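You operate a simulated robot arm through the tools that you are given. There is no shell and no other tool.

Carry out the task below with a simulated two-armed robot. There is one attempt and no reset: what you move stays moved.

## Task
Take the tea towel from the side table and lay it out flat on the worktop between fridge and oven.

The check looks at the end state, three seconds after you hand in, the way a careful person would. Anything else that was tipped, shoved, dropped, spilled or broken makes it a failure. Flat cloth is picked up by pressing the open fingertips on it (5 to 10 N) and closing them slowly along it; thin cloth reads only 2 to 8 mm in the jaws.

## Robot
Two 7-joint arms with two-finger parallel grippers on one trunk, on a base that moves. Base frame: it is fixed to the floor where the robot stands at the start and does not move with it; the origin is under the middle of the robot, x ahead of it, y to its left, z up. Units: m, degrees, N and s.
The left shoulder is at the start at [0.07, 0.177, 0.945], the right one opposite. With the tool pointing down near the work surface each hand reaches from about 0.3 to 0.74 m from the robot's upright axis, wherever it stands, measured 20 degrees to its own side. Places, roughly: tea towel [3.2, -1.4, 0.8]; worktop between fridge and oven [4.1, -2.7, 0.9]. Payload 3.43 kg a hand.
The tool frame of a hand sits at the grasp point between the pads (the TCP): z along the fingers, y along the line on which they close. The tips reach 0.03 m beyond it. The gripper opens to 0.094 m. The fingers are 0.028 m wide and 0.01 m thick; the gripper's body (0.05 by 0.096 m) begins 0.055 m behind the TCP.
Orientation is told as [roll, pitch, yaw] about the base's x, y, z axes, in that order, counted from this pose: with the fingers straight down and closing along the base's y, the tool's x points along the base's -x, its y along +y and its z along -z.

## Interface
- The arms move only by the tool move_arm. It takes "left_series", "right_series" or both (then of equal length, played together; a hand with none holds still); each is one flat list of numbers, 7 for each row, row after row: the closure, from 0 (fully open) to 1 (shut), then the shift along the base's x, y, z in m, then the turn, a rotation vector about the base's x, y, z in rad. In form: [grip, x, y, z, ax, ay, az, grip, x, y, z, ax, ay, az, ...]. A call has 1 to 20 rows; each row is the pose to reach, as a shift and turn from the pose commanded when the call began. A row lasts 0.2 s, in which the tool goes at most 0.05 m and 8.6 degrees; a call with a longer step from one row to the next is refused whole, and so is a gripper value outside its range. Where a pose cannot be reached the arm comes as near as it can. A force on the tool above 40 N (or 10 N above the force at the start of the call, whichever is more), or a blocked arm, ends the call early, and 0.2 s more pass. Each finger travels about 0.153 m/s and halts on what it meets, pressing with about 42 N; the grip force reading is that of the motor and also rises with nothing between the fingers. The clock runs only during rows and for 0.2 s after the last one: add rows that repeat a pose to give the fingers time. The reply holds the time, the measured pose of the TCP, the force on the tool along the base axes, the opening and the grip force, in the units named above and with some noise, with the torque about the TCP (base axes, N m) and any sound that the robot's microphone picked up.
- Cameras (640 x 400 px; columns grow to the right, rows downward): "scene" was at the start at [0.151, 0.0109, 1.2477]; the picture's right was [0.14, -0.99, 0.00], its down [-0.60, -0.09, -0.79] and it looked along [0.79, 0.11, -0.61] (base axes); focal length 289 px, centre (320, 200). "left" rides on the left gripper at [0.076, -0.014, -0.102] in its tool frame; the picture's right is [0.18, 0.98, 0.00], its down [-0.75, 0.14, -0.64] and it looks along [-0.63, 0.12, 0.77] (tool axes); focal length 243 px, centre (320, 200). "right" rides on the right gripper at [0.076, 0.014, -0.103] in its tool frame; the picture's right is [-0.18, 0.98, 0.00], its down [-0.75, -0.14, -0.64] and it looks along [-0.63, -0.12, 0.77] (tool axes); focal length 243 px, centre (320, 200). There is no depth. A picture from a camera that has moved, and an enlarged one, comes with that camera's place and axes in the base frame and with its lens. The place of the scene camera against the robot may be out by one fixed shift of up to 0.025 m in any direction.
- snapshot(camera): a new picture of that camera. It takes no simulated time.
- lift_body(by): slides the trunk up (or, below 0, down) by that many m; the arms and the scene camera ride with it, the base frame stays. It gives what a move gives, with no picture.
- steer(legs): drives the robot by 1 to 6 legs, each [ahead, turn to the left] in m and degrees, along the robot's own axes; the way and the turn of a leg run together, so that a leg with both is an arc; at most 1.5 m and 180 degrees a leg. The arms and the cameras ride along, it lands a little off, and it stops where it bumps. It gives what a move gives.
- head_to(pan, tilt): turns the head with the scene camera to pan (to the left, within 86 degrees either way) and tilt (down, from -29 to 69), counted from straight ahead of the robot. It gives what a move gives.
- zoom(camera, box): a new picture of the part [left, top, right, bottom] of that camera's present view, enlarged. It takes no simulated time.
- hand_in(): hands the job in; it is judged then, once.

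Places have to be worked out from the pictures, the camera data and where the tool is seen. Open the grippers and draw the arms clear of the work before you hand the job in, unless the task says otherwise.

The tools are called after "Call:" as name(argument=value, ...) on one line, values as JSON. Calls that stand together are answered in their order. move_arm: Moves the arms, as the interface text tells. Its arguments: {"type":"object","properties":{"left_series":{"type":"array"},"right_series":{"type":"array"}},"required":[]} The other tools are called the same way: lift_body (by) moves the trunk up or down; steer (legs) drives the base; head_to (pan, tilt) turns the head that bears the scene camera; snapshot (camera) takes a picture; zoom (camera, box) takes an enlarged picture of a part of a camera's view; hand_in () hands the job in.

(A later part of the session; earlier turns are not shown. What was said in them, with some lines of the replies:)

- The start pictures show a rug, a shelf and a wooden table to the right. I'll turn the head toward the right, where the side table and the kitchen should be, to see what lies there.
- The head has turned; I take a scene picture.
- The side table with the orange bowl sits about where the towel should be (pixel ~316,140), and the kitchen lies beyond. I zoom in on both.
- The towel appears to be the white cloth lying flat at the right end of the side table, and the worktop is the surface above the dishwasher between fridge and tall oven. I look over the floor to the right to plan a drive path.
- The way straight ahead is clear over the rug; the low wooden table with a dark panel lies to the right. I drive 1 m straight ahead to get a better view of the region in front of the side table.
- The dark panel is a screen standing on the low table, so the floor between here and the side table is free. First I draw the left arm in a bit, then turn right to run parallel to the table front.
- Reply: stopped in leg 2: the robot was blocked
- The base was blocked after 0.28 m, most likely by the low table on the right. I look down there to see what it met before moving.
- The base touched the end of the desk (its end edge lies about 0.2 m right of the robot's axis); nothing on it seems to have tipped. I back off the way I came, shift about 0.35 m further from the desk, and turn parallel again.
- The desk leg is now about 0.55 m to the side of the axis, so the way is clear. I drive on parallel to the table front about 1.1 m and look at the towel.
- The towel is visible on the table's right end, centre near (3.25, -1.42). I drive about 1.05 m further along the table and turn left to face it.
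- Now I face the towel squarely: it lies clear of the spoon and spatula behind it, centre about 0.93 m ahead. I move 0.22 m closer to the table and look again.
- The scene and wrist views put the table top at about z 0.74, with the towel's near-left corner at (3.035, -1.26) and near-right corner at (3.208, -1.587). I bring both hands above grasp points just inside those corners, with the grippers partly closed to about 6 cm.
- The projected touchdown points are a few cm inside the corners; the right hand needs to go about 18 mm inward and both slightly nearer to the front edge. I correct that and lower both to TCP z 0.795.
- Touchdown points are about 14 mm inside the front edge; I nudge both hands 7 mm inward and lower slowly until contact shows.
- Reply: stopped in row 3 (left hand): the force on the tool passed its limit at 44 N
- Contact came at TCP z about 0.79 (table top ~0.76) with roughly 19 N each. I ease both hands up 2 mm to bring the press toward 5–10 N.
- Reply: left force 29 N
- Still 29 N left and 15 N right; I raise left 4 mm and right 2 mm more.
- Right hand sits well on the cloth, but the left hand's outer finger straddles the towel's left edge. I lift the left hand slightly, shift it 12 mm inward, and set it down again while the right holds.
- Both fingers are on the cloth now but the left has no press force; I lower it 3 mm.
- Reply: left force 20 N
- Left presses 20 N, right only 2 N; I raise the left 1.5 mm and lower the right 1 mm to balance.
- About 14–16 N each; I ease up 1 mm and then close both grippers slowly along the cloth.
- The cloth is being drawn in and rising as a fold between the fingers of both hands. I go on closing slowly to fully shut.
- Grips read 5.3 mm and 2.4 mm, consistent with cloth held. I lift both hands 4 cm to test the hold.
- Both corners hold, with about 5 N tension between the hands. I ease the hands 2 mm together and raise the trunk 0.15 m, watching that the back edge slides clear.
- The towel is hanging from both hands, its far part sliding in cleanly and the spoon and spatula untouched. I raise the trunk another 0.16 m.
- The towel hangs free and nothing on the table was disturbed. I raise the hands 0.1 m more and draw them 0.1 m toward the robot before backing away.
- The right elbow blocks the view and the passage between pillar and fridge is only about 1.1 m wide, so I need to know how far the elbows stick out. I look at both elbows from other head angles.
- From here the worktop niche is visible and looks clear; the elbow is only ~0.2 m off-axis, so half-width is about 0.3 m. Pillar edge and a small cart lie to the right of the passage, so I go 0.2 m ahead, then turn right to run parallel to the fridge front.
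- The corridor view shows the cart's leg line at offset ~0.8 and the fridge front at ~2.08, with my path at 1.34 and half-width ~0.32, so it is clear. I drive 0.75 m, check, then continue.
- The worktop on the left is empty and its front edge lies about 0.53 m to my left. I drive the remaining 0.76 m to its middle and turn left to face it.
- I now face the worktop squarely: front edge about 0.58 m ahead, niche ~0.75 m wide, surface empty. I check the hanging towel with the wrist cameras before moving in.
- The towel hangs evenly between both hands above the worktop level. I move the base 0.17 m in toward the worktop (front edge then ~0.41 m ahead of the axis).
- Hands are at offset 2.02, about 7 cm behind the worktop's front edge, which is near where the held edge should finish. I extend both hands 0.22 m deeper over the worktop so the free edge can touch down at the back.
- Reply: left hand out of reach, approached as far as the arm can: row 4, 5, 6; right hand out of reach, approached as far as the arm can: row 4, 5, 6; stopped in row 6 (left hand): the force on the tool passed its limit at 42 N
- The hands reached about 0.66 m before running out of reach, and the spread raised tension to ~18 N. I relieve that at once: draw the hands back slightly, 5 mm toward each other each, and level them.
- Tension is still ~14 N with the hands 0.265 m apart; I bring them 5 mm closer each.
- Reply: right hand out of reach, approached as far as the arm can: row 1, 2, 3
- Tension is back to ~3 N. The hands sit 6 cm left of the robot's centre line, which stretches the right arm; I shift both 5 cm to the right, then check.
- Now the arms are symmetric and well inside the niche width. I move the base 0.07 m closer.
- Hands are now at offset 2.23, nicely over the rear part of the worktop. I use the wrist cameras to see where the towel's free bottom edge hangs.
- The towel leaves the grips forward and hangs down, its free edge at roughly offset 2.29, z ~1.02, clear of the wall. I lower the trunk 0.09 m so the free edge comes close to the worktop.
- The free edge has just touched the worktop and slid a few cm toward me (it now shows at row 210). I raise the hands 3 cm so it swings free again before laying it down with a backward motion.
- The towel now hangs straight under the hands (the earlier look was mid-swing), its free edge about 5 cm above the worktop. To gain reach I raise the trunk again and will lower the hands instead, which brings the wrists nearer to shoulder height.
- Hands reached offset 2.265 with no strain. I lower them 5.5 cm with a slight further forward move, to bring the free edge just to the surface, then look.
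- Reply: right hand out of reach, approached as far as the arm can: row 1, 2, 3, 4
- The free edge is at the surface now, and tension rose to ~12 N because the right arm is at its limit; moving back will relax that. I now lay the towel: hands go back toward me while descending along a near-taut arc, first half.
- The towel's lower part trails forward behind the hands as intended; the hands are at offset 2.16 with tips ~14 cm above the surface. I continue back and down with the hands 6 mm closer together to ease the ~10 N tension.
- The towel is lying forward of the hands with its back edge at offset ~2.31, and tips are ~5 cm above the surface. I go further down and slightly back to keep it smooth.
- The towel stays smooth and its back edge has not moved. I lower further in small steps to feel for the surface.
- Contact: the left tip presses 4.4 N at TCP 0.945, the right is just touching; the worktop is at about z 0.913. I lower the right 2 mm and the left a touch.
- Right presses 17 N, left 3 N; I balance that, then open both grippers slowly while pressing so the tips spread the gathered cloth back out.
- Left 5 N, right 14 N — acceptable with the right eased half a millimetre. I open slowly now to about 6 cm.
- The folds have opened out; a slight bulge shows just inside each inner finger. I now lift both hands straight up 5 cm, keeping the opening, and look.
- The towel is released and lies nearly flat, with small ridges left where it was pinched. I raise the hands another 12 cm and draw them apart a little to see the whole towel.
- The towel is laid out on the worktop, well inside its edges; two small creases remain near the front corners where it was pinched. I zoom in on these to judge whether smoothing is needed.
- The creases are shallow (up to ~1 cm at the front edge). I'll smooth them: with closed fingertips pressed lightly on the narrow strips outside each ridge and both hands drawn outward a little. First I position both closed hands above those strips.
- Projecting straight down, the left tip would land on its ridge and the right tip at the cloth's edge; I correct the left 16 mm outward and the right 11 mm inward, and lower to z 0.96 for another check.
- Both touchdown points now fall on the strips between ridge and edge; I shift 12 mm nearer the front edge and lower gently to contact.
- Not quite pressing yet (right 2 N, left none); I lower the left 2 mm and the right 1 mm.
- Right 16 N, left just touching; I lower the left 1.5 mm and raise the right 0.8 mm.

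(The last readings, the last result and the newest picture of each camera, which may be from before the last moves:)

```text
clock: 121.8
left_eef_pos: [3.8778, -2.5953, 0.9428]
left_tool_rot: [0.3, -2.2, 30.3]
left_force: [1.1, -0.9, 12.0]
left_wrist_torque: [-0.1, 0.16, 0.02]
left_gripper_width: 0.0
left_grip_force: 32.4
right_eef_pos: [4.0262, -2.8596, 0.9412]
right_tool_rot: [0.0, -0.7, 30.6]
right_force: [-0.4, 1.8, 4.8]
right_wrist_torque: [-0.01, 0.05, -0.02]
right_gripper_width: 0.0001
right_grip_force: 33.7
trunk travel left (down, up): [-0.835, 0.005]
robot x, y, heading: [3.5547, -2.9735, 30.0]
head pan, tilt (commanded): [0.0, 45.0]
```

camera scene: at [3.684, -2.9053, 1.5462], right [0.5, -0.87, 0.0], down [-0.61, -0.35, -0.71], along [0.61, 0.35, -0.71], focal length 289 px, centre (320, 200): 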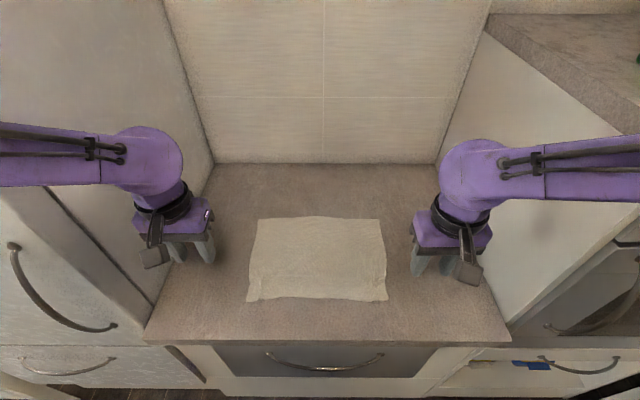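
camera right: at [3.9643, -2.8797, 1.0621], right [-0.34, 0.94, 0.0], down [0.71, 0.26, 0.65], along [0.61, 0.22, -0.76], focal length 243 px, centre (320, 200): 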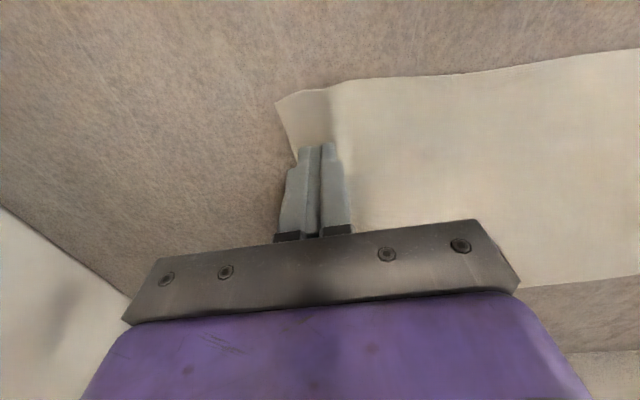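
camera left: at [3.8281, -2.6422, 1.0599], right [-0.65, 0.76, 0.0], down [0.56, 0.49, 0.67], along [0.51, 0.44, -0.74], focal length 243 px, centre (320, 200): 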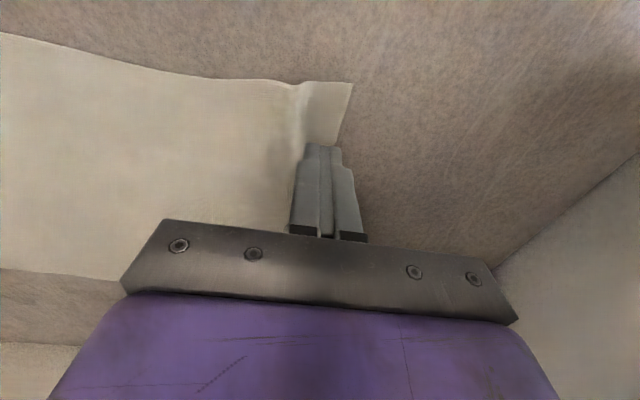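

Left 12 N, right 5 N: good. I draw both hands apart 12 mm, slowly.

Call:
move_arm(left_series=[1, -0.001, 0.0017, 0, 0, 0, 0, 1, -0.002, 0.0035, 0, 0, 0, 0, 1, -0.003, 0.0052, 0, 0, 0, 0, 1, -0.004, 0.0069, 0, 0, 0, 0, 1, -0.005, 0.0087, 0, 0, 0, 0, 1, -0.006, 0.0104, 0, 0, 0, 0, 1, -0.006, 0.0104, 0, 0, 0, 0], right_series=[1, 0.001, -0.0017, 0, 0, 0, 0, 1, 0.002, -0.0035, 0, 0, 0, 0, 1, 0.003, -0.0052, 0, 0, 0, 0, 1, 0.004, -0.0069, 0, 0, 0, 0, 1, 0.005, -0.0087, 0, 0, 0, 0, 1, 0.006, -0.0104, 0, 0, 0, 0, 1, 0.006, -0.0104, 0, 0, 0, 0])

Call:
snapshot(camera="left")

Call:
snapshot(camera="right")

```text
clock: 123.3
left_eef_pos: [3.8727, -2.5853, 0.9419]
left_tool_rot: [0.2, -2.1, 30.3]
left_force: [1.6, -2.4, 10.5]
left_wrist_torque: [-0.13, 0.1, 0.03]
left_gripper_width: 0.0003
left_grip_force: 33.0
right_eef_pos: [4.0317, -2.8719, 0.9418]
right_tool_rot: [0.0, -0.9, 30.6]
right_force: [-0.4, 1.5, 1.7]
right_wrist_torque: [0.01, 0.02, -0.03]
right_gripper_width: 0.0
right_grip_force: 33.2
trunk travel left (down, up): [-0.835, 0.005]
robot x, y, heading: [3.5576, -2.9684, 29.9]
head pan, tilt (commanded): [0.0, 45.0]
```

```text
taken
camera left: at [3.8117, -2.6382, 1.0423], right [-0.65, 0.76, 0.0], down [0.56, 0.49, 0.67], along [0.51, 0.44, -0.74], focal length 243 px, centre (320, 200)
```

left: 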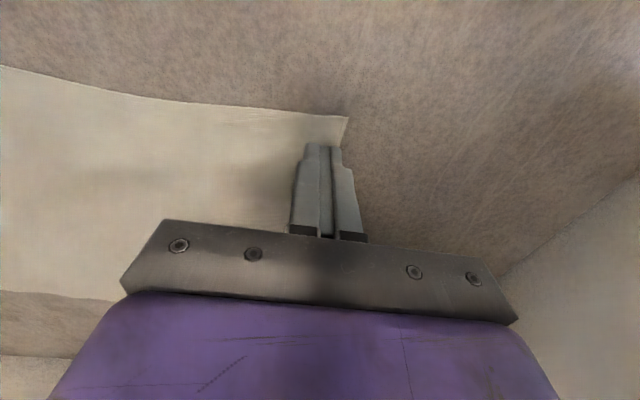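

```text
taken
camera right: at [3.9579, -2.8979, 1.0443], right [-0.34, 0.94, 0.0], down [0.71, 0.26, 0.65], along [0.61, 0.23, -0.76], focal length 243 px, centre (320, 200)
```

right: 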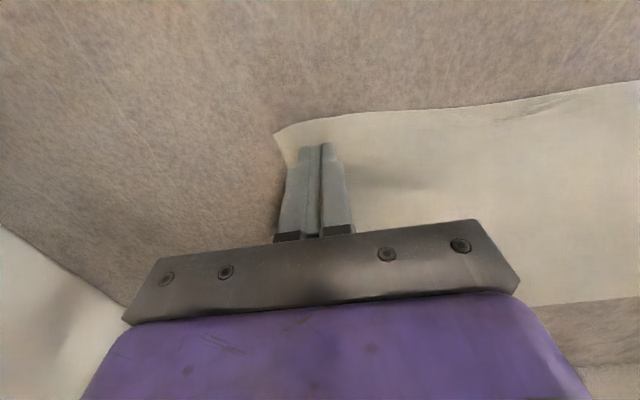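

Both ridges are gone and the front edge is straight. I lift both hands straight up and then draw them back off the worktop.

Call:
move_arm(left_series=[1, 0, 0, 0.01, 0, 0, 0, 1, 0, 0, 0.03, 0, 0, 0, 1, 0, 0, 0.07, 0, 0, 0, 1, 0, 0, 0.11, 0, 0, 0, 0.8, -0.02, 0.0, 0.15, 0, 0, 0, 0.6, -0.05, 0.01, 0.18, 0, 0, 0, 0.4, -0.085, 0.02, 0.2, 0, 0, 0, 0.4, -0.085, 0.02, 0.2, 0, 0, 0], right_series=[1, 0, 0, 0.01, 0, 0, 0, 1, 0, 0, 0.03, 0, 0, 0, 1, 0, 0, 0.07, 0, 0, 0, 1, 0, 0, 0.11, 0, 0, 0, 0.8, -0.02, -0.015, 0.15, 0, 0, 0, 0.6, -0.035, -0.045, 0.18, 0, 0, 0, 0.4, -0.05, -0.08, 0.2, 0, 0, 0, 0.4, -0.05, -0.08, 0.2, 0, 0, 0])

Call:
snapshot(camera="scene")

Call:
zoom(camera="scene", box=[200, 190, 440, 340])

```text
clock: 125.2
left_eef_pos: [3.7875, -2.5621, 1.1398]
left_tool_rot: [0.2, -2.0, 30.2]
left_force: [0.4, 0.1, -0.5]
left_wrist_torque: [-0.01, 0.01, -0.01]
left_gripper_width: 0.0564
left_grip_force: 0.1
right_eef_pos: [3.9843, -2.9473, 1.1414]
right_tool_rot: [-0.2, -0.8, 30.6]
right_force: [0.0, -0.8, 0.3]
right_wrist_torque: [-0.01, 0.02, -0.04]
right_gripper_width: 0.0562
right_grip_force: 0.0
trunk travel left (down, up): [-0.835, 0.005]
robot x, y, heading: [3.5527, -2.969, 29.8]
head pan, tilt (commanded): [0.0, 45.0]
```

```text
taken
camera scene: at [3.6838, -2.9043, 1.5462], right [0.5, -0.87, 0.0], down [-0.61, -0.35, -0.71], along [0.61, 0.35, -0.71], focal length 289 px, centre (320, 200)
```

scene: 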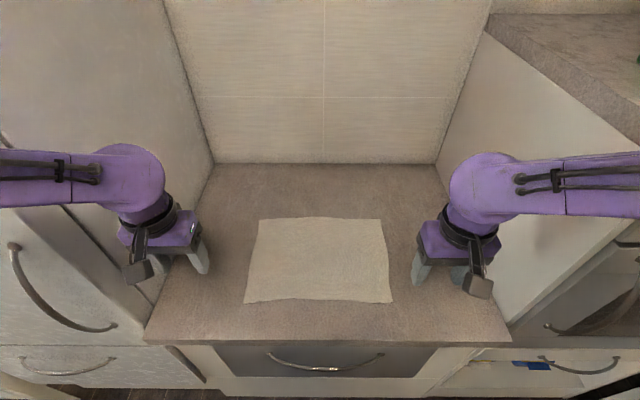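

```text
2.67 times, centred on (320, 265) of scene
camera zoom: at [3.6838, -2.9043, 1.5462], right [0.5, -0.87, 0.0], down [-0.61, -0.35, -0.71], along [0.61, 0.35, -0.71], focal length 770 px, centre (320, 27)
```

zoom: 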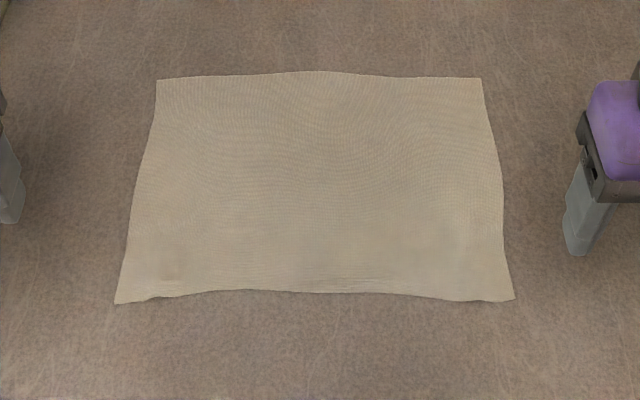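

The towel lies flat with all four corners spread. I open the grippers fully and back the robot 0.25 m straight away from the worktop.

Call:
move_arm(left_series=[0.2, 0, 0, 0.02, 0, 0, 0, 0, 0, 0, 0.03, 0, 0, 0, 0, 0, 0, 0.03, 0, 0, 0], right_series=[0.2, 0, 0, 0.02, 0, 0, 0, 0, 0, 0, 0.03, 0, 0, 0, 0, 0, 0, 0.03, 0, 0, 0])

Call:
steer(legs=[[-0.25, 0]])

Call:
snapshot(camera="scene")

Call:
zoom(camera="scene", box=[200, 80, 440, 230])

```text
clock: 126.0
left_eef_pos: [3.7881, -2.5646, 1.1714]
left_tool_rot: [0.2, -2.1, 30.3]
left_force: [0.0, 0.4, 0.3]
left_wrist_torque: [0.01, 0.01, -0.01]
left_gripper_width: 0.0943
left_grip_force: 0.0
right_eef_pos: [3.9842, -2.9505, 1.1711]
right_tool_rot: [0.0, -0.7, 30.6]
right_force: [-0.1, -0.5, 0.2]
right_wrist_torque: [0.02, 0.03, -0.02]
right_gripper_width: 0.0941
right_grip_force: 0.1
trunk travel left (down, up): [-0.835, 0.005]
robot x, y, heading: [3.5529, -2.9735, 30.0]
head pan, tilt (commanded): [0.0, 45.0]
```

```text
clock: 127.8
left_eef_pos: [3.5719, -2.6905, 1.1698]
left_tool_rot: [0.3, -2.0, 30.1]
left_force: [0.7, 0.3, -1.2]
left_wrist_torque: [0.02, 0.03, -0.02]
left_gripper_width: 0.0942
left_grip_force: 0.0
right_eef_pos: [3.7679, -3.0749, 1.1695]
right_tool_rot: [0.0, -0.8, 30.3]
right_force: [0.4, -0.3, 0.1]
right_wrist_torque: [-0.03, 0.02, 0.03]
right_gripper_width: 0.0937
right_grip_force: 0.0
trunk travel left (down, up): [-0.835, 0.005]
robot x, y, heading: [3.3404, -3.096, 29.7]
head pan, tilt (commanded): [0.0, 45.0]
```

```text
taken
camera scene: at [3.4668, -3.0321, 1.5462], right [0.5, -0.87, 0.0], down [-0.61, -0.35, -0.71], along [0.61, 0.35, -0.71], focal length 289 px, centre (320, 200)
```

scene: 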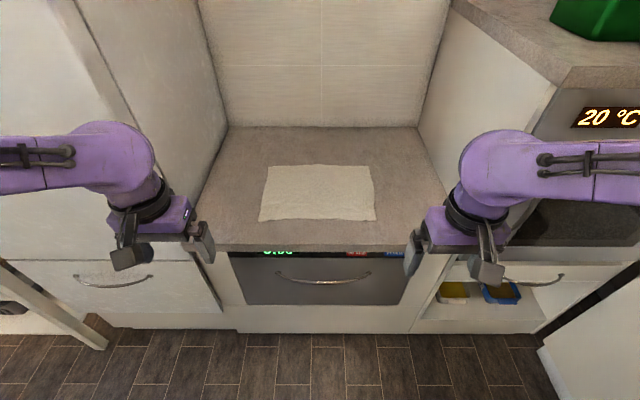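

```text
2.67 times, centred on (320, 155) of scene
camera zoom: at [3.4668, -3.0321, 1.5462], right [0.5, -0.87, 0.0], down [-0.61, -0.35, -0.71], along [0.61, 0.35, -0.71], focal length 770 px, centre (320, 320)
```

zoom: 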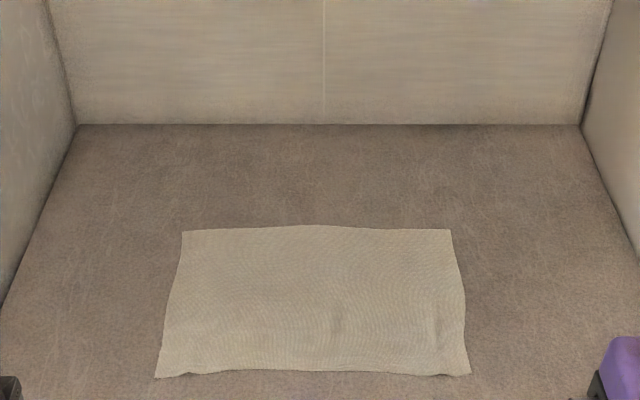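

The towel lies flat and fully on the worktop, grippers open and arms clear. Before handing in, I check that the side table's things are still undisturbed.

Call:
head_to(pan=75, tilt=25)

Call:
snapshot(camera="scene")

```text
clock: 129.2
left_eef_pos: [3.5713, -2.6909, 1.1715]
left_tool_rot: [0.3, -2.2, 30.1]
left_force: [0.2, -0.1, 0.4]
left_wrist_torque: [-0.02, 0.0, 0.0]
left_gripper_width: 0.094
left_grip_force: 0.1
right_eef_pos: [3.7668, -3.0753, 1.1708]
right_tool_rot: [0.0, -0.8, 30.4]
right_force: [-0.4, -0.1, 0.3]
right_wrist_torque: [0.01, -0.01, 0.0]
right_gripper_width: 0.0941
right_grip_force: 0.1
trunk travel left (down, up): [-0.835, 0.005]
robot x, y, heading: [3.3364, -3.0996, 29.9]
head pan, tilt (commanded): [75.0, 25.0]
```

```text
taken
camera scene: at [3.3707, -2.9846, 1.577], right [0.97, 0.25, 0.0], down [0.11, -0.41, -0.91], along [-0.23, 0.88, -0.42], focal length 289 px, centre (320, 200)
```

scene: 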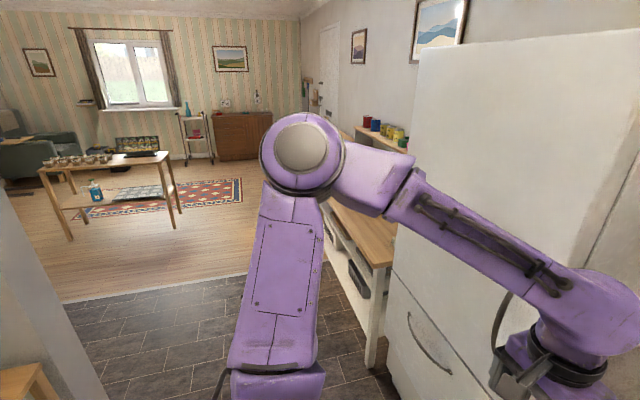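

The desk and the side table look in order; I zoom on the desk to be sure its items still stand.

Call:
zoom(camera="scene", box=[20, 120, 260, 270])

```text
2.67 times, centred on (140, 195) of scene
camera zoom: at [3.3707, -2.9846, 1.577], right [0.97, 0.25, 0.0], down [0.11, -0.41, -0.91], along [-0.23, 0.88, -0.42], focal length 770 px, centre (800, 213)
```

zoom: 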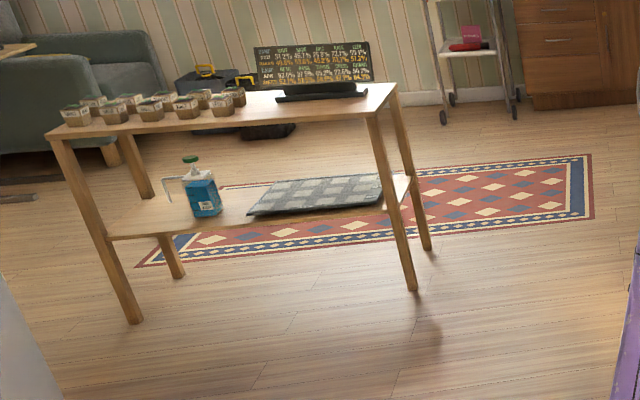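

Everything on the desk still stands, the towel lies flat on the worktop between fridge and oven, grippers are open and the arms are clear. I hand the job in.

Call:
hand_in()

```text
The job is handed in.
```

The tea towel is lying flat on the worktop between the fridge and the oven, fully on the surface with all four corners spread. I have handed the job in, but the reply gave no result, so I can't say whether it passed.

- **The towel:** The pinching left two small creases near the front corners. I smoothed them out, and the last close-up shows no ridges.
- **A bump on the way:** Early in the drive the base ran up against a leg at the end of the desk in the living area and stopped. I backed off straight away. A close-up before handing in showed the screen, the jars and the things on the shelf all still standing, but I can't rule out a slight shift of the desk itself.
- **Everything else:** I saw nothing tipped, dropped or moved. The items around the towel on the side table were untouched when I lifted it, but in the last view my arm and the fridge hid most of that table. The grippers are open and the robot has backed away from the worktop.
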